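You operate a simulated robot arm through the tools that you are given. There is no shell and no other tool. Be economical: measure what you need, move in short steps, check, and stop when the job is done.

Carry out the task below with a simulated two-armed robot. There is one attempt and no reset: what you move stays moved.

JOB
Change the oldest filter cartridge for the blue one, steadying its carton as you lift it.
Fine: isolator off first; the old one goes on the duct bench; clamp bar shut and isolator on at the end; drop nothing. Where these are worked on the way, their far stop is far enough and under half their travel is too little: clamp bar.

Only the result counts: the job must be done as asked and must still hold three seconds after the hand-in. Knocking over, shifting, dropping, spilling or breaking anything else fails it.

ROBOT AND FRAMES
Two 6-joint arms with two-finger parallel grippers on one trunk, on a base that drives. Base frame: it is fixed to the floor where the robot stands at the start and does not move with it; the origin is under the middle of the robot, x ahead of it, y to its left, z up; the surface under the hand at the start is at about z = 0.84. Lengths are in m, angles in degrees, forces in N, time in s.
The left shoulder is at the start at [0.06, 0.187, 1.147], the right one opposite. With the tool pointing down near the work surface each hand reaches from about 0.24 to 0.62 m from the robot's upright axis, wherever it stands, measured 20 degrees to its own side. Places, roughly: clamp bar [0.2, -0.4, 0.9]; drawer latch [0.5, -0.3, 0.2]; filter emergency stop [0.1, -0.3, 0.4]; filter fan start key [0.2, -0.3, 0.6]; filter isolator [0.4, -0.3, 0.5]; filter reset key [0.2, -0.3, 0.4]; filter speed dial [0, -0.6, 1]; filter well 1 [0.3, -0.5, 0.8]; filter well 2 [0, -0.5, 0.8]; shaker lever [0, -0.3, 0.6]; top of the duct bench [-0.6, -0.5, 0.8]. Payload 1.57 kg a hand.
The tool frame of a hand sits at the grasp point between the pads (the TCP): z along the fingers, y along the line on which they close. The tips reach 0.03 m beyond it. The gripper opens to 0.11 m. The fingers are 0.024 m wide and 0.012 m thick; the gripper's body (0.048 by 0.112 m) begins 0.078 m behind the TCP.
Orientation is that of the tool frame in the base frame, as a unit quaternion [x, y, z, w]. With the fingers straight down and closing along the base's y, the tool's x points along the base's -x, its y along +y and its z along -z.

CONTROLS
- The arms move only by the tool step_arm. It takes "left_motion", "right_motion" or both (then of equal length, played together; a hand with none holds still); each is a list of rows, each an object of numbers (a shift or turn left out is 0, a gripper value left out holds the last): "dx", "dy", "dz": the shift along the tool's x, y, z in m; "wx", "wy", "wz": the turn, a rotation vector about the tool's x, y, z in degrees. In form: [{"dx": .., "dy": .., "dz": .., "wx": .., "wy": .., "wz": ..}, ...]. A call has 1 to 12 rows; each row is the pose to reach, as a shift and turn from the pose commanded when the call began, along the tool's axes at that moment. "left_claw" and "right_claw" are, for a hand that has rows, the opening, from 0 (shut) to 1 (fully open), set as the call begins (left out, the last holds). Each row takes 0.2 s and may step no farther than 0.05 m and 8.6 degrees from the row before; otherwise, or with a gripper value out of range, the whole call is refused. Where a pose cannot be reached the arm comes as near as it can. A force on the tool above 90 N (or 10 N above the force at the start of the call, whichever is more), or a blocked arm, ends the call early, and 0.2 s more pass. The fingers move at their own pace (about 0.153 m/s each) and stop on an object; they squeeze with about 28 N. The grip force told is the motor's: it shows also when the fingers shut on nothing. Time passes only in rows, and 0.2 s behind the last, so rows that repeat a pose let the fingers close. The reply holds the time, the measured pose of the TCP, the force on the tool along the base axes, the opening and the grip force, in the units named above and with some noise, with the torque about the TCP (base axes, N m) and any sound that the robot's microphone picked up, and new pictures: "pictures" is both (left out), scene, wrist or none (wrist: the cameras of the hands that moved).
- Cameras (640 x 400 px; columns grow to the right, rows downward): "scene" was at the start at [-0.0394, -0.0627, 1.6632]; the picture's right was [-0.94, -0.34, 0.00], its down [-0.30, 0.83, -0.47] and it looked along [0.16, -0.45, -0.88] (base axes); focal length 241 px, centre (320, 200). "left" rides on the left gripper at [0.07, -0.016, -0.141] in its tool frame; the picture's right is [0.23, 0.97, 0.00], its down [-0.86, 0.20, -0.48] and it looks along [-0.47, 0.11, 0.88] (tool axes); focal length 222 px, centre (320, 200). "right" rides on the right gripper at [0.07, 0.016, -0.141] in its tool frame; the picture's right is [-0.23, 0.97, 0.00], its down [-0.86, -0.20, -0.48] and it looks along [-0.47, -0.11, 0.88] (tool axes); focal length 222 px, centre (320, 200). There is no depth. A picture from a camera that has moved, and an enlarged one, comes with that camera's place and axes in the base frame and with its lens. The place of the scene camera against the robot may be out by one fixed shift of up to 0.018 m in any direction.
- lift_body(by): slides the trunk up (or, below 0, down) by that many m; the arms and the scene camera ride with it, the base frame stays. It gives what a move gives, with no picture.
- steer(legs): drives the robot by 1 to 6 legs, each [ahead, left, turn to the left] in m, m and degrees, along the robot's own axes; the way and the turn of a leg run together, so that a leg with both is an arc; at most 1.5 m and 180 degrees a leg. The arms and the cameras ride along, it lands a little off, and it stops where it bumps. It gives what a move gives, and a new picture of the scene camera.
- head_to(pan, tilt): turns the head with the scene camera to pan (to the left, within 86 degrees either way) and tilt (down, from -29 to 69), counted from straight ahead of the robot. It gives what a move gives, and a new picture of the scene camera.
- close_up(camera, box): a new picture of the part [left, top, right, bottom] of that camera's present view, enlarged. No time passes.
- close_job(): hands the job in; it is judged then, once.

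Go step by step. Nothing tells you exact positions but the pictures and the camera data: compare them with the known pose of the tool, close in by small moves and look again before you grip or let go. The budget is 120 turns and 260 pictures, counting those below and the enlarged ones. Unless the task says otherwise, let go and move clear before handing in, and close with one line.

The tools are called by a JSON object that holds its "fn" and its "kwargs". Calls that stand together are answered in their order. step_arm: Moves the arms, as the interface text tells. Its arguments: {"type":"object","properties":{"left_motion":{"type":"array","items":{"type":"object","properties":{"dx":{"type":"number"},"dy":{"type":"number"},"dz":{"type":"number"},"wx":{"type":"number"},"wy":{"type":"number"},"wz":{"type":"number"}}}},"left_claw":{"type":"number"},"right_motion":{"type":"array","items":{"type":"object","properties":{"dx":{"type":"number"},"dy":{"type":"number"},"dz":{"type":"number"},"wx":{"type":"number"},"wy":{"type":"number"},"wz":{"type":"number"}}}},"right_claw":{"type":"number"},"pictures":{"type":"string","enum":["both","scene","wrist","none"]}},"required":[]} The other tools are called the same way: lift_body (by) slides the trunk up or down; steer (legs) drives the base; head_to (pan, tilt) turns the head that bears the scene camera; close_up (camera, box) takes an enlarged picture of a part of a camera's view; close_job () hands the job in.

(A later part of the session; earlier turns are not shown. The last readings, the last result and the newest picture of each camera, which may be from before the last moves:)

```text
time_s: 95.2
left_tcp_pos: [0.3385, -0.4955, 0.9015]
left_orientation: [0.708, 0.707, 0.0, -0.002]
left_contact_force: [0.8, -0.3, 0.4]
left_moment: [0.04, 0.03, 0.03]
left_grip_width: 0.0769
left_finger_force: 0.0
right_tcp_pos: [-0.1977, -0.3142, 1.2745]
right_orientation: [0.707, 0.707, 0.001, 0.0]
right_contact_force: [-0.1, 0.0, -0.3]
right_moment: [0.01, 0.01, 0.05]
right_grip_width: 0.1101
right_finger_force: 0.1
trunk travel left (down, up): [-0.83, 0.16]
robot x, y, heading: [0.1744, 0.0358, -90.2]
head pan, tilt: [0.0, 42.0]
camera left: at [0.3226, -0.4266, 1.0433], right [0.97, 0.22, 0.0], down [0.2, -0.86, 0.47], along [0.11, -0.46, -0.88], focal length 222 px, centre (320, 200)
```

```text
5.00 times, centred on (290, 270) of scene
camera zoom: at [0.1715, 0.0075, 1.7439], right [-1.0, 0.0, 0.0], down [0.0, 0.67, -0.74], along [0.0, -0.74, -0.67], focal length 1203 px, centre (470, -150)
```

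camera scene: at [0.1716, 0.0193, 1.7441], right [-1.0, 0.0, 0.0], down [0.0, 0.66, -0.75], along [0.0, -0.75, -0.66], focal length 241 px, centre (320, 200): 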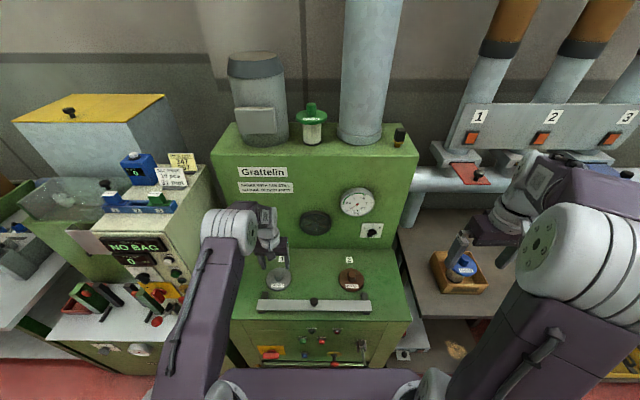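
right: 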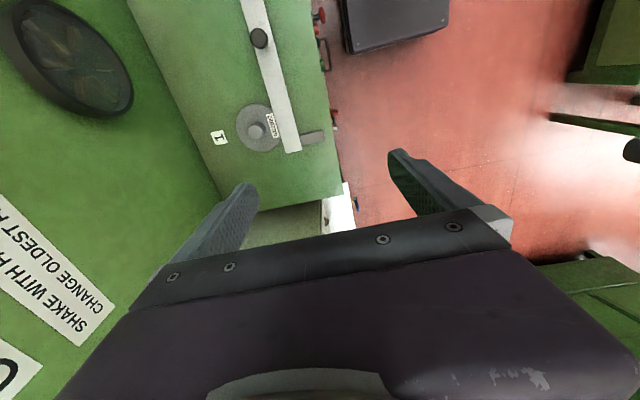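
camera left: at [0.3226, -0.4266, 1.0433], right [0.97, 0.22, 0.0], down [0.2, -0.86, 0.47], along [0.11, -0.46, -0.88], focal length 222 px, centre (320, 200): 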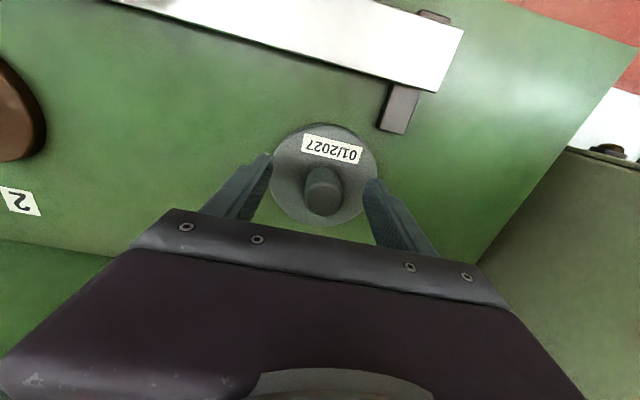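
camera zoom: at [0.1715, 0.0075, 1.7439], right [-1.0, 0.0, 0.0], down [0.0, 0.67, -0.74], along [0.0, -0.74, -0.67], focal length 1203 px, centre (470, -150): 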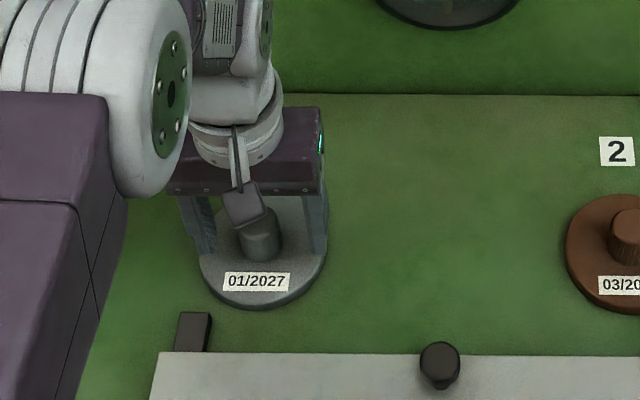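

{"fn": "step_arm", "kwargs": {"left_motion": [{"dx": 0.009, "dz": 0.004}, {"dx": 0.009, "dz": 0.004}], "pictures": "none"}}

{"fn": "step_arm", "kwargs": {"left_motion": [{"dz": 0}, {"dz": 0}, {"dz": 0}, {"dz": 0}], "left_claw": 0.0, "pictures": "wrist"}}

```text
time_s: 95.8
left_tcp_pos: [0.3391, -0.4859, 0.8978]
left_orientation: [0.708, 0.706, 0.001, -0.002]
left_contact_force: [0.6, -0.4, -0.2]
left_moment: [0.0, -0.02, 0.01]
left_grip_width: 0.0772
left_finger_force: 0.0
right_tcp_pos: [-0.1968, -0.3156, 1.275]
right_orientation: [0.707, 0.707, 0.001, -0.001]
right_contact_force: [-1.2, -0.7, 0.0]
right_moment: [-0.02, 0.0, 0.03]
right_grip_width: 0.1099
right_finger_force: 0.1
trunk travel left (down, up): [-0.83, 0.16]
robot x, y, heading: [0.175, 0.0341, -90.1]
head pan, tilt: [0.0, 42.0]
```

```text
time_s: 96.8
left_tcp_pos: [0.338, -0.4836, 0.8988]
left_orientation: [0.708, 0.707, 0.003, -0.002]
left_contact_force: [3.4, 11.8, 0.3]
left_moment: [0.31, -0.14, 0.07]
left_grip_width: 0.0
left_finger_force: 21.5
right_tcp_pos: [-0.1959, -0.3135, 1.2758]
right_orientation: [0.707, 0.707, 0.0, 0.001]
right_contact_force: [0.5, 0.0, 0.6]
right_moment: [0.0, 0.01, 0.01]
right_grip_width: 0.1101
right_finger_force: 0.2
trunk travel left (down, up): [-0.83, 0.16]
robot x, y, heading: [0.1706, 0.0333, -90.1]
head pan, tilt: [0.0, 42.0]
camera left: at [0.3239, -0.4149, 1.0399], right [0.97, 0.22, 0.0], down [0.2, -0.86, 0.47], along [0.11, -0.46, -0.88], focal length 222 px, centre (320, 200)
```

left: 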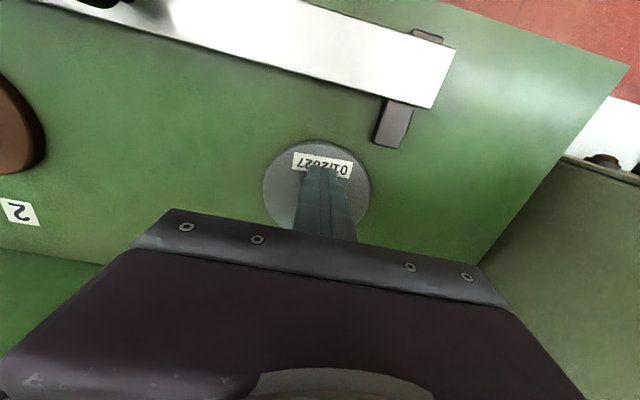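

The fingers closed in front of the knob, so it must sit deeper, near y≈−0.505. I'll open, lift and reposition.

{"fn": "step_arm", "kwargs": {"left_motion": [{"dz": -0.02}, {"dz": -0.045}, {"dz": -0.045, "dx": -0.012}, {"dz": -0.045, "dx": -0.021}], "left_claw": 0.7, "pictures": "wrist"}}

{"fn": "close_up", "kwargs": {"camera": "left", "box": [220, 80, 420, 230]}}

{"fn": "close_up", "kwargs": {"camera": "scene", "box": [240, 230, 340, 310]}}

```text
time_s: 97.8
left_tcp_pos: [0.3379, -0.5061, 0.942]
left_orientation: [0.708, 0.706, 0.001, -0.003]
left_contact_force: [0.3, -0.3, -0.2]
left_moment: [-0.02, 0.01, 0.0]
left_grip_width: 0.0768
left_finger_force: 0.0
right_tcp_pos: [-0.1962, -0.316, 1.2738]
right_orientation: [0.707, 0.707, 0.001, 0.0]
right_contact_force: [0.2, 0.7, -0.1]
right_moment: [0.0, -0.01, 0.01]
right_grip_width: 0.11
right_finger_force: 0.1
trunk travel left (down, up): [-0.83, 0.16]
robot x, y, heading: [0.1712, 0.0331, -90.3]
head pan, tilt: [0.0, 42.0]
camera left: at [0.3233, -0.4378, 1.0853], right [0.97, 0.22, 0.0], down [0.2, -0.86, 0.47], along [0.11, -0.46, -0.88], focal length 222 px, centre (320, 200)
```

left: 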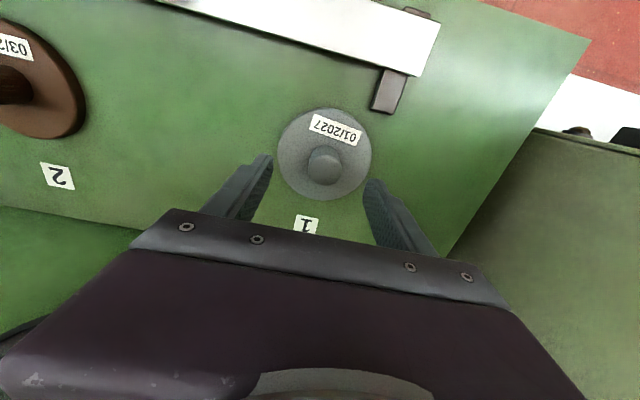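

```text
2.67 times, centred on (320, 155) of left
camera zoom: at [0.3233, -0.4378, 1.0853], right [0.97, 0.22, 0.0], down [0.2, -0.86, 0.47], along [0.11, -0.46, -0.88], focal length 592 px, centre (320, 320)
```

zoom: 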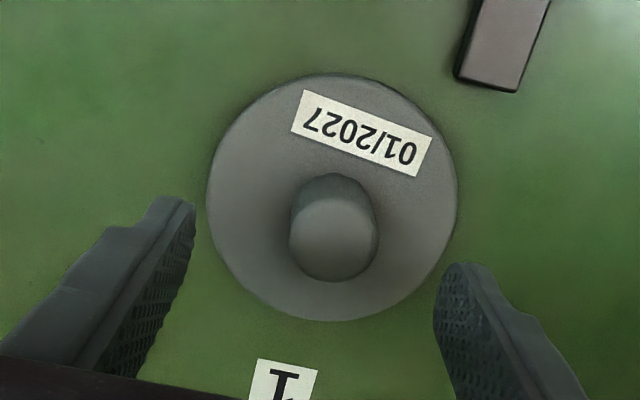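

```text
5.00 times, centred on (290, 270) of scene
camera zoom: at [0.1716, 0.0068, 1.7439], right [-1.0, 0.0, 0.0], down [0.0, 0.67, -0.74], along [0.0, -0.74, -0.67], focal length 1203 px, centre (470, -150)
```

zoom: 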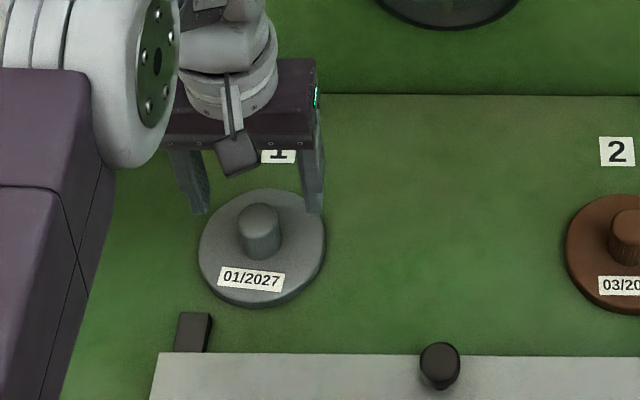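

{"fn": "step_arm", "kwargs": {"left_motion": [{"dz": 0.015}, {"dz": 0.03}, {"dz": 0.044}], "pictures": "none"}}

{"fn": "step_arm", "kwargs": {"left_motion": [{"dz": 0}, {"dz": 0}, {"dz": 0}, {"dz": 0}], "left_claw": 0.0, "pictures": "wrist"}}

```text
time_s: 98.6
left_tcp_pos: [0.3385, -0.5036, 0.8995]
left_orientation: [0.708, 0.706, 0.0, -0.001]
left_contact_force: [0.6, 0.0, 0.9]
left_moment: [0.01, 0.02, 0.0]
left_grip_width: 0.0771
left_finger_force: 0.0
right_tcp_pos: [-0.1957, -0.3147, 1.275]
right_orientation: [0.707, 0.707, 0.0, -0.001]
right_contact_force: [-0.5, -0.2, -0.5]
right_moment: [-0.04, 0.0, -0.03]
right_grip_width: 0.1099
right_finger_force: 0.0
trunk travel left (down, up): [-0.83, 0.16]
robot x, y, heading: [0.1722, 0.0395, -90.1]
head pan, tilt: [0.0, 42.0]
```

```text
time_s: 99.6
left_tcp_pos: [0.3398, -0.504, 0.8986]
left_orientation: [0.708, 0.706, 0.001, -0.002]
left_contact_force: [12.7, -2.0, 5.0]
left_moment: [0.01, -0.54, 0.1]
left_grip_width: 0.0318
left_finger_force: 27.7
right_tcp_pos: [-0.1935, -0.3148, 1.2754]
right_orientation: [0.707, 0.707, -0.001, -0.001]
right_contact_force: [0.2, 0.5, 0.1]
right_moment: [0.0, 0.03, 0.02]
right_grip_width: 0.1101
right_finger_force: 0.0
trunk travel left (down, up): [-0.83, 0.16]
robot x, y, heading: [0.174, 0.0339, -89.9]
head pan, tilt: [0.0, 42.0]
camera left: at [0.3259, -0.4354, 1.0416], right [0.97, 0.23, 0.0], down [0.2, -0.86, 0.48], along [0.11, -0.46, -0.88], focal length 222 px, centre (320, 200)
```

left: 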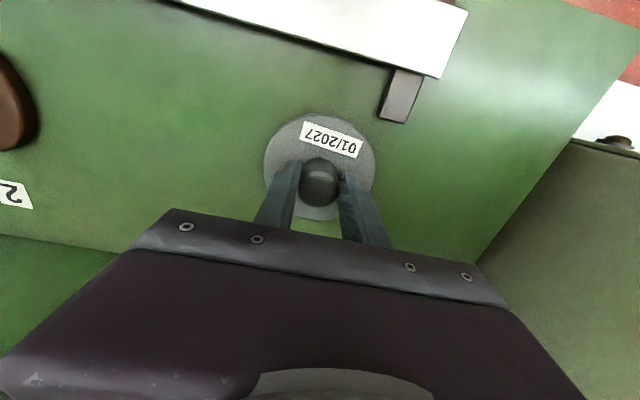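

A firm grip at (0.340, −0.504, 0.899). I'll lift straight out of the well.

{"fn": "step_arm", "kwargs": {"left_motion": [{"dz": -0.015}, {"dz": -0.035}, {"dz": -0.06}, {"dz": -0.09}, {"dz": -0.12}, {"dz": -0.15}]}}

```text
time_s: 101.0
left_tcp_pos: [0.3385, -0.506, 1.0506]
left_orientation: [0.708, 0.706, 0.0, -0.003]
left_contact_force: [0.5, -0.4, -0.2]
left_moment: [0.0, -0.02, 0.02]
left_grip_width: 0.0001
left_finger_force: 21.8
right_tcp_pos: [-0.1963, -0.3147, 1.2758]
right_orientation: [0.707, 0.707, 0.0, 0.0]
right_contact_force: [-0.3, -0.6, 0.0]
right_moment: [0.0, -0.02, -0.01]
right_grip_width: 0.11
right_finger_force: 0.2
trunk travel left (down, up): [-0.83, 0.16]
robot x, y, heading: [0.1737, 0.0331, -90.3]
head pan, tilt: [0.0, 42.0]
camera scene: at [0.1719, 0.0088, 1.7439], right [-1.0, 0.0, 0.0], down [0.0, 0.67, -0.74], along [0.0, -0.74, -0.67], focal length 241 px, centre (320, 200)
camera left: at [0.324, -0.4372, 1.1916], right [0.97, 0.22, 0.0], down [0.2, -0.86, 0.48], along [0.11, -0.46, -0.88], focal length 222 px, centre (320, 200)
```

scene: 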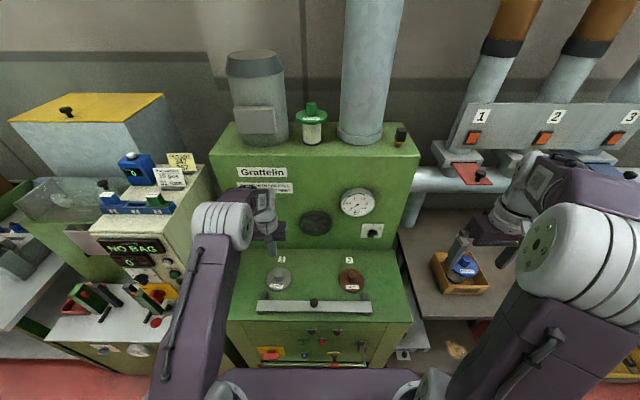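
left: 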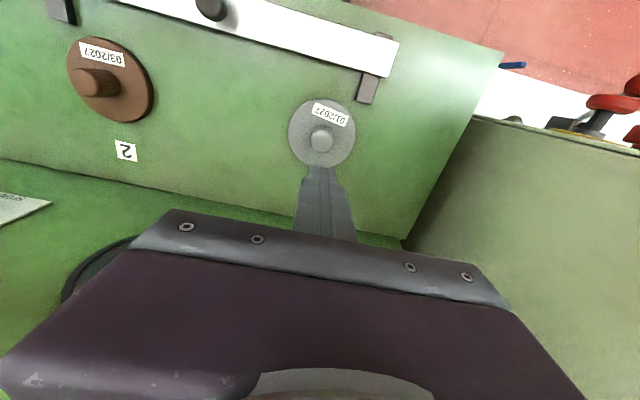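

It slipped off the knob and the cartridge is still seated. I'll regrip lower, feeling for the flange, and lift more slowly.

{"fn": "step_arm", "kwargs": {"left_motion": [{"dz": 0.04}, {"dz": 0.08}, {"dz": 0.12}, {"dz": 0.15}, {"dz": 0.157}], "left_claw": 0.6, "pictures": "wrist"}}

{"fn": "step_arm", "kwargs": {"left_motion": [{"dz": 0.003}, {"dz": 0.006}, {"dz": 0.009}], "pictures": "none"}}

```text
time_s: 102.2
left_tcp_pos: [0.3388, -0.5048, 0.8919]
left_orientation: [0.708, 0.707, 0.001, -0.002]
left_contact_force: [0.2, -0.5, 0.5]
left_moment: [0.02, 0.04, -0.02]
left_grip_width: 0.0662
left_finger_force: 0.1
right_tcp_pos: [-0.1978, -0.315, 1.2765]
right_orientation: [0.708, 0.707, 0.0, 0.0]
right_contact_force: [-0.5, 0.7, -0.3]
right_moment: [-0.02, 0.03, 0.0]
right_grip_width: 0.1098
right_finger_force: 0.0
trunk travel left (down, up): [-0.83, 0.16]
robot x, y, heading: [0.1749, 0.0307, -89.8]
head pan, tilt: [0.0, 42.0]
camera left: at [0.3232, -0.4356, 1.0344], right [0.97, 0.22, 0.0], down [0.2, -0.86, 0.48], along [0.11, -0.46, -0.88], focal length 222 px, centre (320, 200)
```

left: 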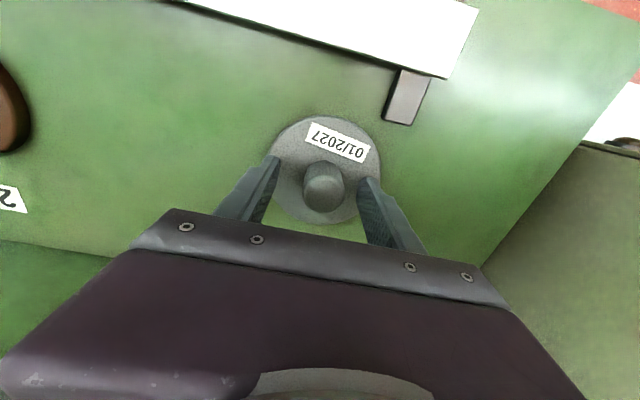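

```text
time_s: 103.0
left_tcp_pos: [0.3393, -0.5045, 0.8839]
left_orientation: [0.708, 0.706, 0.0, -0.001]
left_contact_force: [0.8, 0.0, 0.0]
left_moment: [0.01, -0.01, 0.02]
left_grip_width: 0.0662
left_finger_force: 0.0
right_tcp_pos: [-0.1958, -0.3159, 1.2751]
right_orientation: [0.707, 0.707, 0.0, -0.001]
right_contact_force: [0.7, 0.1, -0.8]
right_moment: [0.02, 0.01, -0.02]
right_grip_width: 0.1103
right_finger_force: 0.1
trunk travel left (down, up): [-0.83, 0.16]
robot x, y, heading: [0.1704, 0.0343, -90.2]
head pan, tilt: [0.0, 42.0]
```

{"fn": "step_arm", "kwargs": {"left_motion": [{"dz": 0.003}, {"dz": 0.006}, {"dz": 0.009}, {"dz": 0.012}], "pictures": "wrist"}}

```text
time_s: 104.0
left_tcp_pos: [0.3374, -0.5058, 0.8816]
left_orientation: [0.708, 0.706, -0.006, 0.006]
left_contact_force: [13.1, -0.2, 69.1]
left_moment: [0.77, -0.59, -0.16]
left_grip_width: 0.0664
left_finger_force: 0.0
right_tcp_pos: [-0.1964, -0.3056, 1.279]
right_orientation: [0.707, 0.707, -0.002, 0.002]
right_contact_force: [0.2, 0.1, -0.1]
right_moment: [-0.01, -0.03, -0.01]
right_grip_width: 0.1101
right_finger_force: 0.0
trunk travel left (down, up): [-0.83, 0.16]
robot x, y, heading: [0.1721, 0.036, -89.8]
head pan, tilt: [0.0, 42.0]
camera left: at [0.3232, -0.4334, 1.0213], right [0.97, 0.22, 0.0], down [0.2, -0.85, 0.49], along [0.11, -0.48, -0.87], focal length 222 px, centre (320, 200)
```

left: 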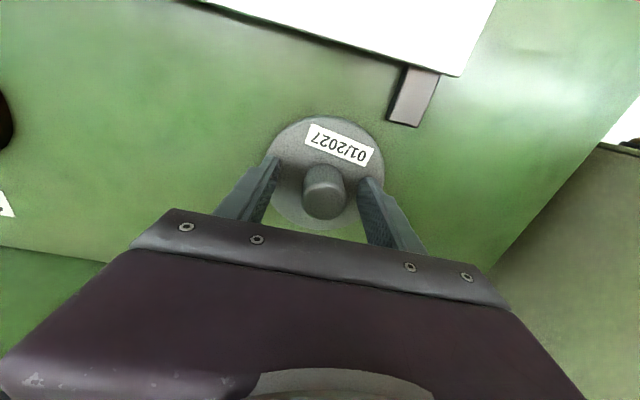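

The flange top is at tip height 0.852. I'll back up 3–4 mm, grip and lift slowly.

{"fn": "step_arm", "kwargs": {"left_motion": [{"dz": -0.013}, {"dz": -0.013}, {"dz": -0.013}, {"dz": -0.013}, {"dz": -0.013}], "left_claw": 0.0, "pictures": "none"}}

{"fn": "step_arm", "kwargs": {"left_motion": [{"dz": -0.005}, {"dz": -0.01}, {"dz": -0.015}, {"dz": -0.02}, {"dz": -0.025}], "pictures": "wrist"}}

```text
time_s: 105.2
left_tcp_pos: [0.3403, -0.5045, 0.8819]
left_orientation: [0.708, 0.706, 0.003, -0.005]
left_contact_force: [21.4, 6.4, -9.5]
left_moment: [0.39, -1.15, 0.14]
left_grip_width: 0.0326
left_finger_force: 28.3
right_tcp_pos: [-0.192, -0.3148, 1.2749]
right_orientation: [0.707, 0.707, -0.001, -0.001]
right_contact_force: [-1.5, -0.6, 0.8]
right_moment: [-0.03, -0.01, 0.02]
right_grip_width: 0.1103
right_finger_force: 0.0
trunk travel left (down, up): [-0.83, 0.16]
robot x, y, heading: [0.1727, 0.0362, -89.9]
head pan, tilt: [0.0, 42.0]
```

```text
time_s: 106.4
left_tcp_pos: [0.3394, -0.5056, 0.909]
left_orientation: [0.708, 0.706, 0.0, -0.003]
left_contact_force: [11.6, 9.1, -8.2]
left_moment: [0.73, -1.02, 0.12]
left_grip_width: 0.032
left_finger_force: 28.4
right_tcp_pos: [-0.1933, -0.314, 1.2768]
right_orientation: [0.707, 0.707, -0.001, -0.001]
right_contact_force: [0.3, -0.3, -0.1]
right_moment: [-0.01, 0.01, 0.03]
right_grip_width: 0.1101
right_finger_force: 0.0
trunk travel left (down, up): [-0.83, 0.16]
robot x, y, heading: [0.1752, 0.0322, -90.1]
head pan, tilt: [0.0, 42.0]
camera left: at [0.3249, -0.4372, 1.0511], right [0.97, 0.22, 0.0], down [0.2, -0.86, 0.47], along [0.1, -0.46, -0.88], focal length 222 px, centre (320, 200)
```

left: 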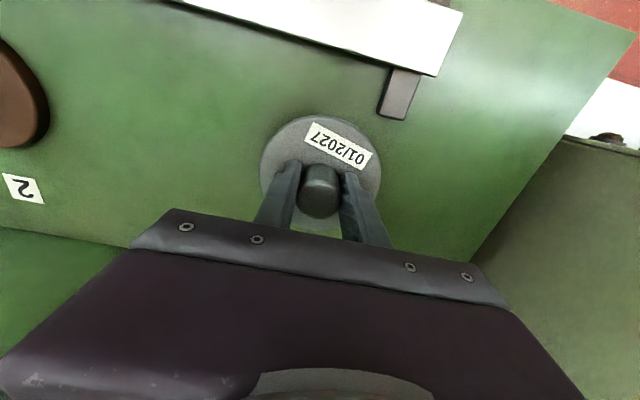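

Holding and rising. I'll keep lifting slowly, easing 2 mm sideways to relieve the side force.

{"fn": "step_arm", "kwargs": {"left_motion": [{"dz": -0.007, "dy": 0.001, "dx": 0.001}, {"dz": -0.015, "dy": 0.002, "dx": 0.002}, {"dz": -0.025, "dy": 0.002, "dx": 0.002}, {"dz": -0.035, "dy": 0.002, "dx": 0.002}, {"dz": -0.045, "dy": 0.002, "dx": 0.002}, {"dz": -0.055, "dy": 0.002, "dx": 0.002}, {"dz": -0.065, "dy": 0.002, "dx": 0.002}, {"dz": -0.08, "dy": 0.002, "dx": 0.002}, {"dz": -0.1, "dy": 0.002, "dx": 0.002}, {"dz": -0.12, "dy": 0.002, "dx": 0.002}]}}

{"fn": "close_up", "kwargs": {"camera": "scene", "box": [220, 180, 380, 320]}}

```text
time_s: 108.6
left_tcp_pos: [0.3409, -0.5054, 1.0304]
left_orientation: [0.707, 0.707, 0.001, -0.002]
left_contact_force: [0.5, 1.0, -3.0]
left_moment: [0.01, -0.01, -0.03]
left_grip_width: 0.0318
left_finger_force: 28.1
right_tcp_pos: [-0.1955, -0.3148, 1.2756]
right_orientation: [0.707, 0.707, -0.001, 0.0]
right_contact_force: [-0.3, -0.6, 0.3]
right_moment: [0.01, -0.02, 0.02]
right_grip_width: 0.11
right_finger_force: 0.1
trunk travel left (down, up): [-0.83, 0.16]
robot x, y, heading: [0.172, 0.0361, -90.3]
head pan, tilt: [0.0, 42.0]
camera scene: at [0.1715, 0.0083, 1.7439], right [-1.0, 0.0, 0.0], down [0.0, 0.67, -0.74], along [0.0, -0.74, -0.67], focal length 241 px, centre (320, 200)
camera left: at [0.3249, -0.4359, 1.1724], right [0.97, 0.22, 0.0], down [0.2, -0.86, 0.47], along [0.11, -0.46, -0.88], focal length 222 px, centre (320, 200)
```

scene: 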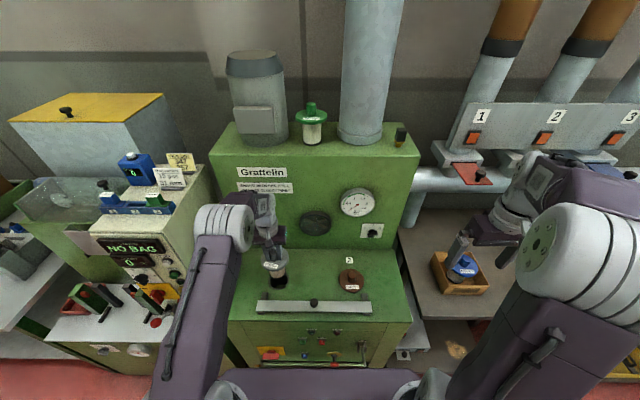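
left: 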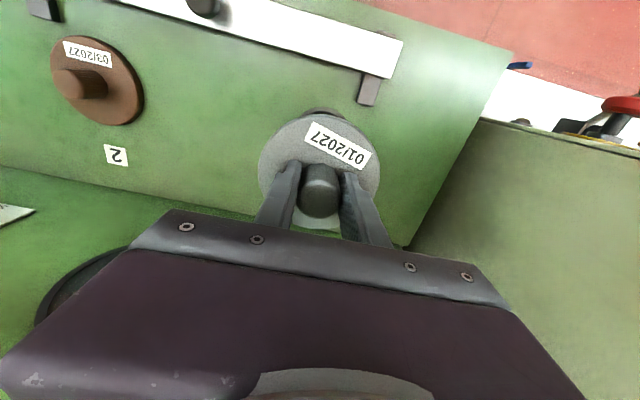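

```text
2.86 times, centred on (300, 250) of scene
camera zoom: at [0.1715, 0.0083, 1.7439], right [-1.0, 0.0, 0.0], down [0.0, 0.67, -0.74], along [0.0, -0.74, -0.67], focal length 688 px, centre (377, 57)
```

zoom: 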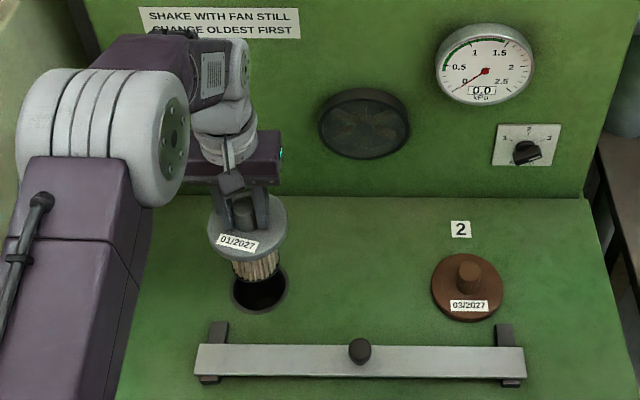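

The old cartridge is out, hanging about 0.17 m below the TCP. I'll raise it, back off and look right along the duct bench for a free spot.

{"fn": "step_arm", "kwargs": {"left_motion": [{"dz": -0.03}, {"dz": -0.06}, {"dz": -0.09, "dx": 0.02}, {"dz": -0.09, "dx": 0.05}], "pictures": "none"}}

{"fn": "steer", "kwargs": {"legs": [[-0.15, 0.0, 0]]}}

{"fn": "head_to", "kwargs": {"pan": -45, "tilt": 42}}

```text
time_s: 109.6
left_tcp_pos: [0.3386, -0.452, 1.1185]
left_orientation: [0.708, 0.706, 0.0, -0.001]
left_contact_force: [-0.4, -0.7, -2.6]
left_moment: [-0.02, 0.01, 0.0]
left_grip_width: 0.0321
left_finger_force: 28.0
right_tcp_pos: [-0.197, -0.3141, 1.2766]
right_orientation: [0.707, 0.707, 0.0, 0.0]
right_contact_force: [1.0, -0.1, -1.0]
right_moment: [0.01, 0.0, 0.01]
right_grip_width: 0.1101
right_finger_force: 0.1
trunk travel left (down, up): [-0.83, 0.16]
robot x, y, heading: [0.1752, 0.0303, -90.0]
head pan, tilt: [0.0, 42.0]
```

```text
time_s: 111.0
left_tcp_pos: [0.3385, -0.3036, 1.1168]
left_orientation: [0.709, 0.705, 0.002, -0.003]
left_contact_force: [-0.4, 0.3, -3.5]
left_moment: [0.02, -0.02, -0.02]
left_grip_width: 0.0317
left_finger_force: 28.0
right_tcp_pos: [-0.1966, -0.1639, 1.2746]
right_orientation: [0.707, 0.707, 0.002, -0.001]
right_contact_force: [0.1, 0.0, -0.1]
right_moment: [0.02, -0.01, -0.01]
right_grip_width: 0.1097
right_finger_force: 0.0
trunk travel left (down, up): [-0.83, 0.16]
robot x, y, heading: [0.1714, 0.1888, -89.9]
head pan, tilt: [0.0, 42.0]
camera scene: at [0.1719, 0.1575, 1.7438], right [-1.0, 0.0, 0.0], down [0.0, 0.67, -0.74], along [0.0, -0.74, -0.67], focal length 241 px, centre (320, 200)
```

scene: 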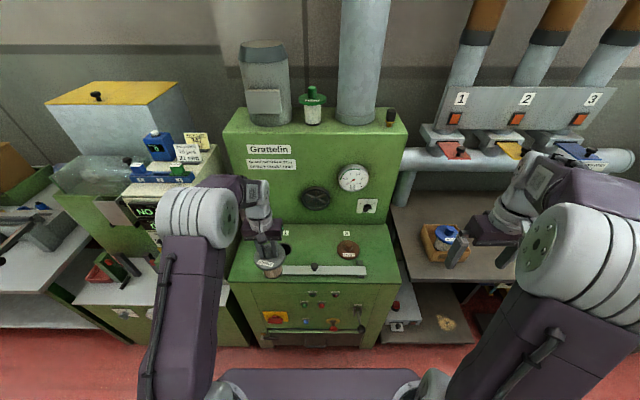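

```text
time_s: 112.1
left_tcp_pos: [0.3378, -0.3014, 1.1175]
left_orientation: [0.708, 0.706, 0.001, -0.002]
left_contact_force: [-0.2, 0.4, -3.0]
left_moment: [0.01, 0.03, -0.02]
left_grip_width: 0.0318
left_finger_force: 28.6
right_tcp_pos: [-0.1962, -0.1609, 1.276]
right_orientation: [0.707, 0.707, 0.001, -0.001]
right_contact_force: [-0.2, -0.7, -0.1]
right_moment: [0.06, -0.05, 0.01]
right_grip_width: 0.1101
right_finger_force: 0.1
trunk travel left (down, up): [-0.83, 0.16]
robot x, y, heading: [0.178, 0.1948, -90.1]
head pan, tilt: [-45.0, 42.0]
camera scene: at [0.113, 0.1853, 1.7439], right [-0.71, 0.71, 0.0], down [0.47, 0.47, -0.74], along [-0.53, -0.52, -0.67], focal length 241 px, centre (320, 200)
```

scene: 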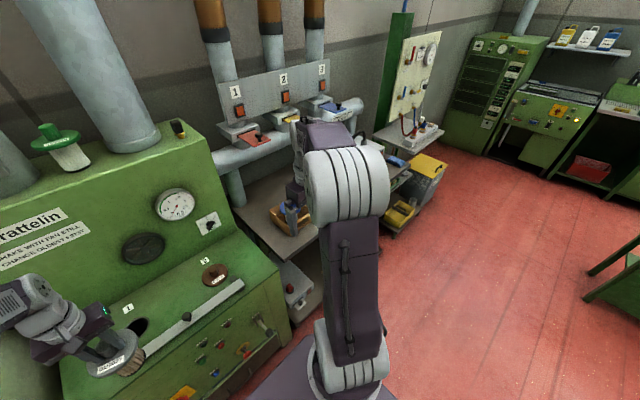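

{"fn": "steer", "kwargs": {"legs": [[0.0, -0.62, 0]]}}

{"fn": "head_to", "kwargs": {"pan": 0, "tilt": 52}}

{"fn": "close_up", "kwargs": {"camera": "right", "box": [0, 0, 640, 400]}}

```text
time_s: 115.5
left_tcp_pos: [-0.2626, -0.3013, 1.1187]
left_orientation: [0.706, 0.708, 0.001, -0.002]
left_contact_force: [0.1, -0.1, -3.2]
left_moment: [-0.02, 0.0, 0.0]
left_grip_width: 0.032
left_finger_force: 28.4
right_tcp_pos: [-0.7975, -0.163, 1.2759]
right_orientation: [0.706, 0.708, 0.001, 0.0]
right_contact_force: [-0.7, -0.4, -0.2]
right_moment: [0.0, 0.03, 0.03]
right_grip_width: 0.1099
right_finger_force: 0.0
trunk travel left (down, up): [-0.83, 0.16]
robot x, y, heading: [-0.4306, 0.1879, -89.7]
head pan, tilt: [-45.0, 42.0]
camera scene: at [-0.4905, 0.1855, 1.744], right [-0.71, 0.7, 0.0], down [0.47, 0.47, -0.74], along [-0.52, -0.53, -0.67], focal length 241 px, centre (320, 200)
```

scene: 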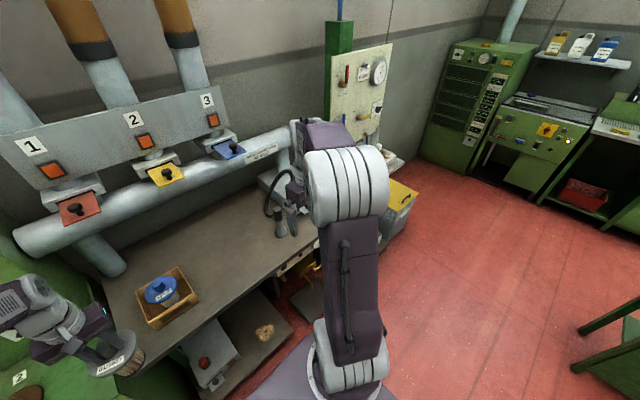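

```text
time_s: 116.6
left_tcp_pos: [-0.2628, -0.3005, 1.1195]
left_orientation: [0.706, 0.708, 0.001, -0.002]
left_contact_force: [-0.2, 0.5, -2.3]
left_moment: [0.05, 0.0, 0.0]
left_grip_width: 0.0314
left_finger_force: 27.9
right_tcp_pos: [-0.8002, -0.1628, 1.2748]
right_orientation: [0.706, 0.708, 0.001, 0.0]
right_contact_force: [0.3, -0.2, 0.4]
right_moment: [-0.01, 0.05, 0.0]
right_grip_width: 0.11
right_finger_force: 0.0
trunk travel left (down, up): [-0.83, 0.16]
robot x, y, heading: [-0.4316, 0.1871, -89.6]
head pan, tilt: [0.0, 52.0]
camera scene: at [-0.4327, 0.1696, 1.73], right [-1.0, 0.0, 0.0], down [0.0, 0.79, -0.62], along [0.0, -0.62, -0.79], focal length 241 px, centre (320, 200)
```

scene: 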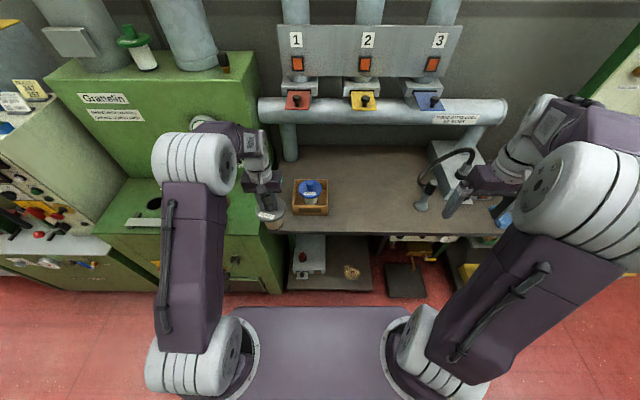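

```text
1.00 times, centred on (320, 200) of right (not enlarged: the box is as wide or as high as the picture)
camera zoom: at [-0.7835, -0.0938, 1.4156], right [0.97, -0.22, 0.0], down [-0.2, -0.86, 0.48], along [-0.11, -0.47, -0.88], focal length 222 px, centre (320, 200)
```

zoom: 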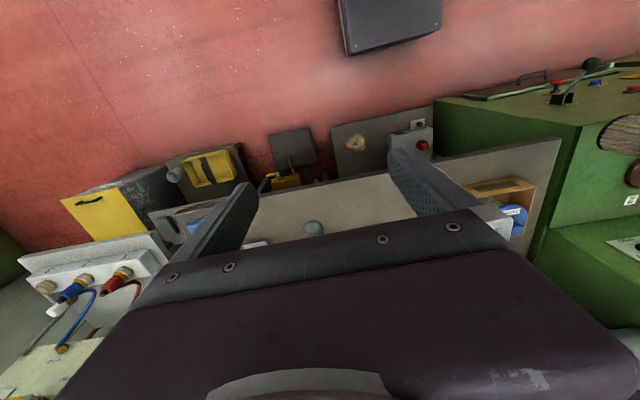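

The bench is clear to the right of the carton. I'll stand the old cartridge near (−0.65, −0.46), so I'll drive right and in.

{"fn": "steer", "kwargs": {"legs": [[0.0, -0.28, -0.4], [0.1, 0, 0]]}}

{"fn": "step_arm", "kwargs": {"left_motion": [{"dy": -0.03, "dx": -0.01}, {"dy": -0.06, "dx": -0.02}, {"dy": -0.09, "dx": -0.03}, {"dy": -0.11, "dx": -0.05, "dz": 0.03}, {"dy": -0.11, "dx": -0.05, "dz": 0.07}, {"dy": -0.11, "dx": -0.05, "dz": 0.1}]}}

{"fn": "close_up", "kwargs": {"camera": "scene", "box": [180, 120, 360, 260]}}

```text
time_s: 119.3
left_tcp_pos: [-0.5419, -0.3957, 1.1194]
left_orientation: [0.709, 0.705, 0.0, -0.002]
left_contact_force: [-0.2, 0.2, -3.3]
left_moment: [0.01, -0.03, -0.01]
left_grip_width: 0.0315
left_finger_force: 27.9
right_tcp_pos: [-1.0762, -0.2542, 1.2759]
right_orientation: [0.709, 0.706, -0.001, 0.0]
right_contact_force: [0.2, 0.3, 0.7]
right_moment: [-0.04, -0.01, -0.05]
right_grip_width: 0.1103
right_finger_force: 0.0
trunk travel left (down, up): [-0.83, 0.16]
robot x, y, heading: [-0.7085, 0.0925, -90.3]
head pan, tilt: [0.0, 52.0]
camera scene: at [-0.7078, 0.0775, 1.7301], right [-1.0, 0.0, 0.0], down [0.0, 0.79, -0.62], along [0.0, -0.62, -0.79], focal length 241 px, centre (320, 200)
```

scene: 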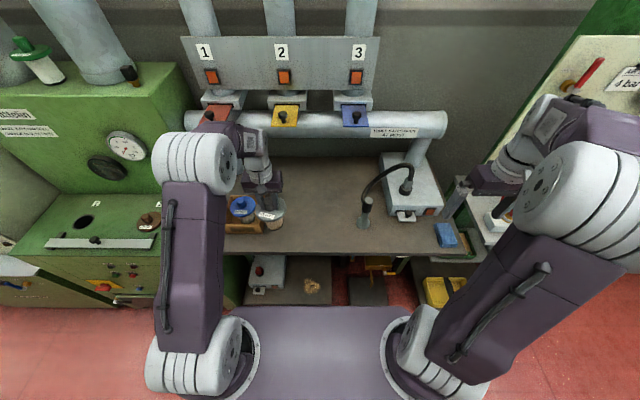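

```text
time_s: 120.7
left_tcp_pos: [-0.6512, -0.4482, 1.0189]
left_orientation: [0.709, 0.705, 0.001, -0.002]
left_contact_force: [-0.5, -0.9, -2.2]
left_moment: [0.04, -0.03, -0.01]
left_grip_width: 0.0315
left_finger_force: 28.4
right_tcp_pos: [-1.0763, -0.2604, 1.2749]
right_orientation: [0.709, 0.706, 0.001, 0.0]
right_contact_force: [0.1, -0.4, 0.4]
right_moment: [0.0, 0.01, -0.01]
right_grip_width: 0.1099
right_finger_force: 0.0
trunk travel left (down, up): [-0.83, 0.16]
robot x, y, heading: [-0.7011, 0.0897, -90.2]
head pan, tilt: [0.0, 52.0]
camera scene: at [-0.7072, 0.0714, 1.73], right [-1.0, 0.0, 0.0], down [0.0, 0.79, -0.61], along [0.0, -0.61, -0.79], focal length 241 px, centre (320, 200)
camera left: at [-0.666, -0.379, 1.1602], right [0.97, 0.22, 0.0], down [0.2, -0.86, 0.47], along [0.11, -0.46, -0.88], focal length 222 px, centre (320, 200)
```

scene: 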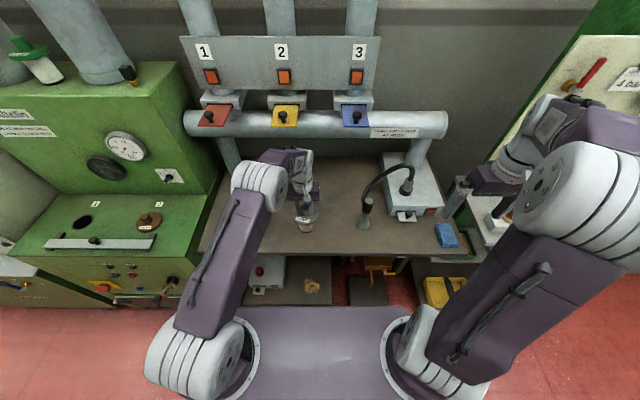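
left: 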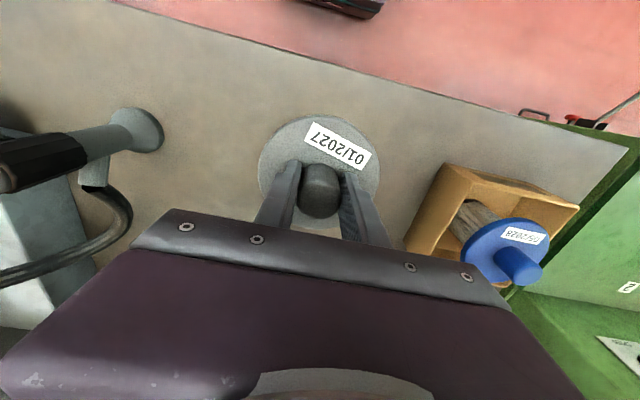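

```text
2.86 times, centred on (270, 190) of scene
camera zoom: at [-0.7072, 0.0714, 1.73], right [-1.0, 0.0, 0.0], down [0.0, 0.79, -0.61], along [0.0, -0.61, -0.79], focal length 688 px, centre (463, 229)
```

zoom: 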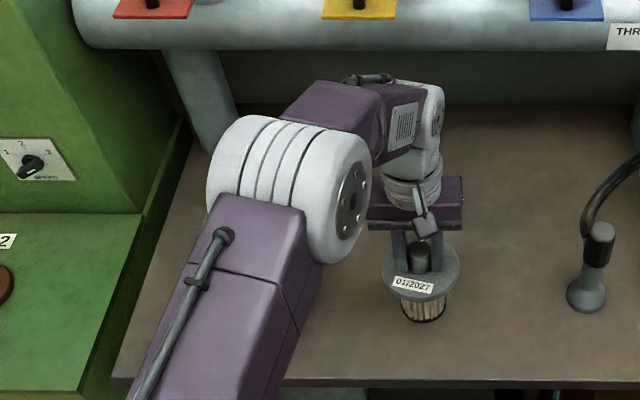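

The spot is clear and the base of the cartridge is about 5–6 cm above the bench. I'll lower in small steps watching the force.

{"fn": "step_arm", "kwargs": {"left_motion": [{"dz": 0.015}, {"dz": 0.03}, {"dz": 0.04}], "pictures": "scene"}}

{"fn": "close_up", "kwargs": {"camera": "scene", "box": [250, 160, 350, 250]}}

```text
time_s: 121.5
left_tcp_pos: [-0.6493, -0.4471, 0.9791]
left_orientation: [0.709, 0.706, 0.001, -0.002]
left_contact_force: [0.3, 0.2, -2.6]
left_moment: [0.02, 0.01, 0.03]
left_grip_width: 0.0316
left_finger_force: 27.9
right_tcp_pos: [-1.0765, -0.2572, 1.2746]
right_orientation: [0.708, 0.706, 0.001, -0.001]
right_contact_force: [-0.1, 1.0, -0.3]
right_moment: [-0.01, -0.02, 0.0]
right_grip_width: 0.1099
right_finger_force: 0.0
trunk travel left (down, up): [-0.83, 0.16]
robot x, y, heading: [-0.708, 0.088, -89.9]
head pan, tilt: [0.0, 52.0]
camera scene: at [-0.7075, 0.0722, 1.73], right [-1.0, 0.0, 0.0], down [0.0, 0.79, -0.62], along [0.0, -0.62, -0.79], focal length 241 px, centre (320, 200)
```

scene: 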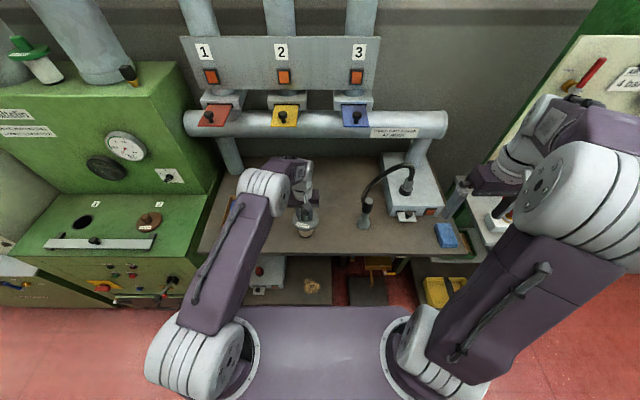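

```text
4.44 times, centred on (300, 205) of scene
camera zoom: at [-0.7075, 0.0722, 1.73], right [-1.0, 0.0, 0.0], down [0.0, 0.79, -0.62], along [0.0, -0.62, -0.79], focal length 1070 px, centre (409, 178)
```

zoom: 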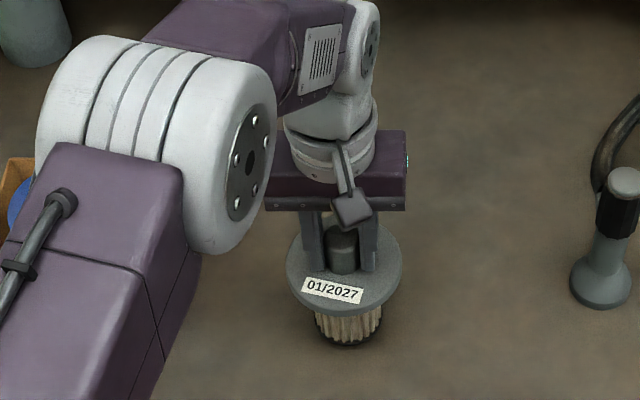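

{"fn": "step_arm", "kwargs": {"left_motion": [{"dz": 0.005}, {"dz": 0.01}, {"dz": 0.014}], "pictures": "none"}}

{"fn": "step_arm", "kwargs": {"left_motion": [{"dz": 0.003}, {"dz": 0.006}], "pictures": "scene"}}

{"fn": "close_up", "kwargs": {"camera": "scene", "box": [250, 160, 350, 250]}}

```text
time_s: 122.3
left_tcp_pos: [-0.6502, -0.4457, 0.9669]
left_orientation: [0.709, 0.705, -0.002, 0.0]
left_contact_force: [2.2, 0.1, 15.1]
left_moment: [-0.56, -0.29, 0.02]
left_grip_width: 0.032
left_finger_force: 27.9
right_tcp_pos: [-1.0743, -0.2553, 1.2766]
right_orientation: [0.708, 0.706, -0.001, 0.001]
right_contact_force: [-0.4, -0.3, 0.6]
right_moment: [-0.02, 0.02, -0.01]
right_grip_width: 0.1101
right_finger_force: 0.0
trunk travel left (down, up): [-0.83, 0.16]
robot x, y, heading: [-0.7057, 0.0913, -90.5]
head pan, tilt: [0.0, 52.0]
```

```text
time_s: 122.9
left_tcp_pos: [-0.6513, -0.4457, 0.9667]
left_orientation: [0.708, 0.706, -0.006, 0.004]
left_contact_force: [7.9, -2.8, 63.3]
left_moment: [0.98, -1.19, -0.04]
left_grip_width: 0.0318
left_finger_force: 28.2
right_tcp_pos: [-1.0757, -0.2497, 1.2779]
right_orientation: [0.708, 0.706, -0.002, 0.002]
right_contact_force: [-0.6, 0.2, -0.4]
right_moment: [-0.01, -0.01, 0.02]
right_grip_width: 0.1099
right_finger_force: 0.0
trunk travel left (down, up): [-0.83, 0.16]
robot x, y, heading: [-0.7074, 0.0916, -90.2]
head pan, tilt: [0.0, 52.0]
camera scene: at [-0.7069, 0.0838, 1.731], right [-1.0, 0.0, 0.0], down [0.0, 0.78, -0.62], along [0.0, -0.62, -0.78], focal length 241 px, centre (320, 200)
```

scene: 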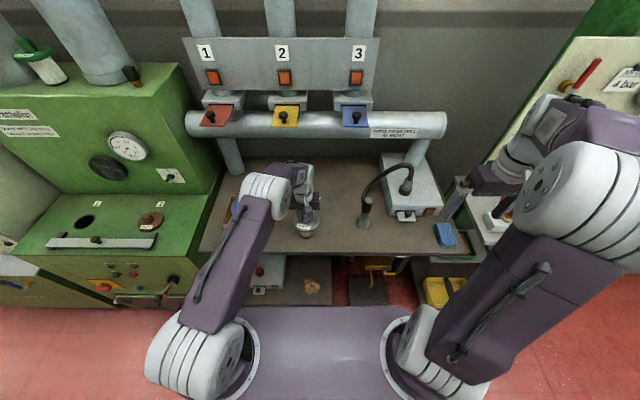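

```text
4.44 times, centred on (300, 205) of scene
camera zoom: at [-0.7069, 0.0838, 1.731], right [-1.0, 0.0, 0.0], down [0.0, 0.78, -0.62], along [0.0, -0.62, -0.78], focal length 1070 px, centre (409, 178)
```

zoom: 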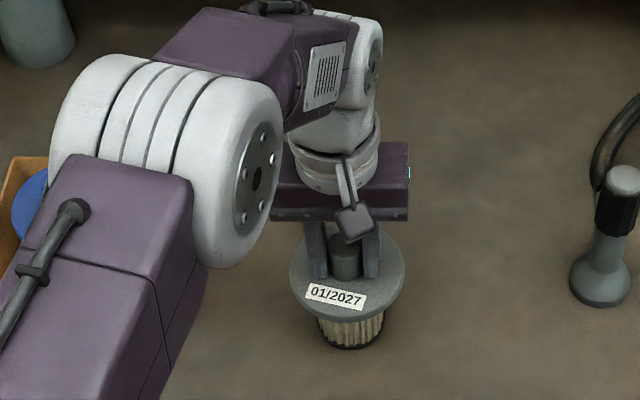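

The base is down on the bench. I'll relieve the push, open and lift away.

{"fn": "step_arm", "kwargs": {"left_motion": [{"dz": -0.007}, {"dz": -0.008}], "pictures": "none"}}

{"fn": "step_arm", "kwargs": {"left_motion": [{"dz": 0}, {"dz": 0}, {"dz": 0}], "left_claw": 0.5, "pictures": "none"}}

{"fn": "step_arm", "kwargs": {"left_motion": [{"dz": -0.02}, {"dz": -0.05}, {"dz": -0.09}, {"dz": -0.13}]}}

{"fn": "close_up", "kwargs": {"camera": "scene", "box": [250, 160, 350, 250]}}

```text
time_s: 123.5
left_tcp_pos: [-0.6515, -0.4459, 0.9672]
left_orientation: [0.708, 0.706, -0.001, 0.0]
left_contact_force: [5.0, -6.4, 27.1]
left_moment: [-1.28, -0.59, 0.06]
left_grip_width: 0.0316
left_finger_force: 27.4
right_tcp_pos: [-1.0759, -0.2555, 1.2765]
right_orientation: [0.709, 0.705, 0.0, 0.0]
right_contact_force: [-0.1, -0.1, 0.3]
right_moment: [0.0, 0.01, -0.03]
right_grip_width: 0.1102
right_finger_force: 0.0
trunk travel left (down, up): [-0.83, 0.16]
robot x, y, heading: [-0.7077, 0.0868, -90.1]
head pan, tilt: [0.0, 52.0]
```

```text
time_s: 124.3
left_tcp_pos: [-0.6535, -0.4447, 0.9669]
left_orientation: [0.709, 0.705, 0.002, -0.001]
left_contact_force: [-4.3, 0.0, 20.6]
left_moment: [-0.24, 0.09, -0.08]
left_grip_width: 0.0493
left_finger_force: 0.1
right_tcp_pos: [-1.0777, -0.2555, 1.2755]
right_orientation: [0.708, 0.706, 0.001, 0.001]
right_contact_force: [0.8, -0.6, 0.5]
right_moment: [0.03, 0.01, -0.02]
right_grip_width: 0.11
right_finger_force: 0.0
trunk travel left (down, up): [-0.83, 0.16]
robot x, y, heading: [-0.7103, 0.0891, -89.9]
head pan, tilt: [0.0, 52.0]
```

```text
time_s: 125.3
left_tcp_pos: [-0.6523, -0.4476, 1.0969]
left_orientation: [0.708, 0.706, 0.001, -0.003]
left_contact_force: [0.1, 0.3, 1.0]
left_moment: [0.01, 0.02, -0.01]
left_grip_width: 0.0552
left_finger_force: 0.1
right_tcp_pos: [-1.0755, -0.2572, 1.2758]
right_orientation: [0.708, 0.706, 0.0, -0.001]
right_contact_force: [0.6, 0.6, -0.7]
right_moment: [0.01, -0.01, -0.02]
right_grip_width: 0.1102
right_finger_force: 0.2
trunk travel left (down, up): [-0.83, 0.16]
robot x, y, heading: [-0.705, 0.091, -90.1]
head pan, tilt: [0.0, 52.0]
camera scene: at [-0.7071, 0.0732, 1.7299], right [-1.0, 0.0, 0.0], down [0.0, 0.79, -0.62], along [0.0, -0.62, -0.79], focal length 241 px, centre (320, 200)
camera left: at [-0.6675, -0.3781, 1.2384], right [0.97, 0.22, 0.0], down [0.2, -0.86, 0.47], along [0.11, -0.46, -0.88], focal length 222 px, centre (320, 200)
```

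scene: 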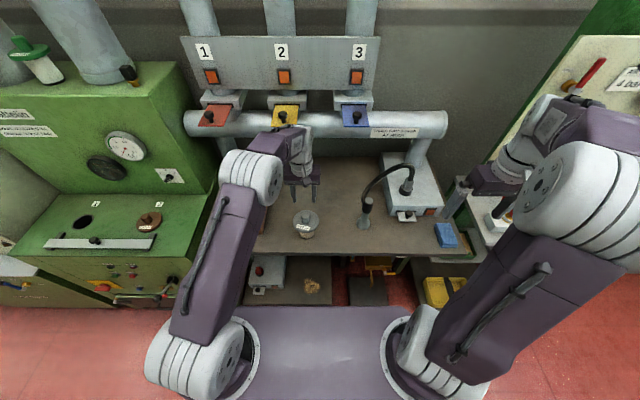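
left: 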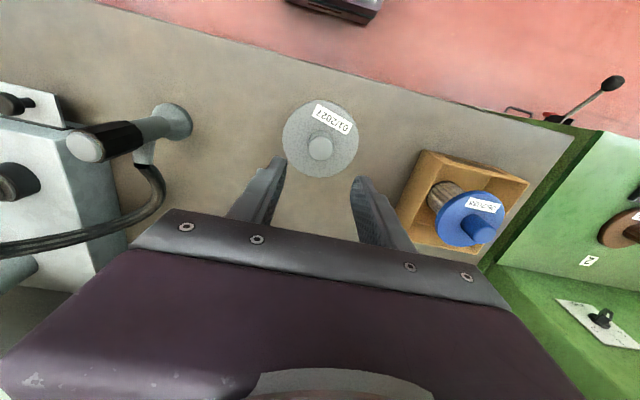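

```text
4.44 times, centred on (300, 205) of scene
camera zoom: at [-0.7071, 0.0732, 1.7299], right [-1.0, 0.0, 0.0], down [0.0, 0.79, -0.62], along [0.0, -0.62, -0.79], focal length 1070 px, centre (409, 178)
```

zoom: 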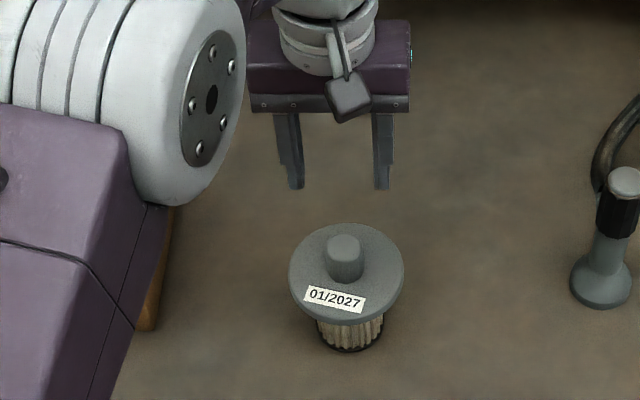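

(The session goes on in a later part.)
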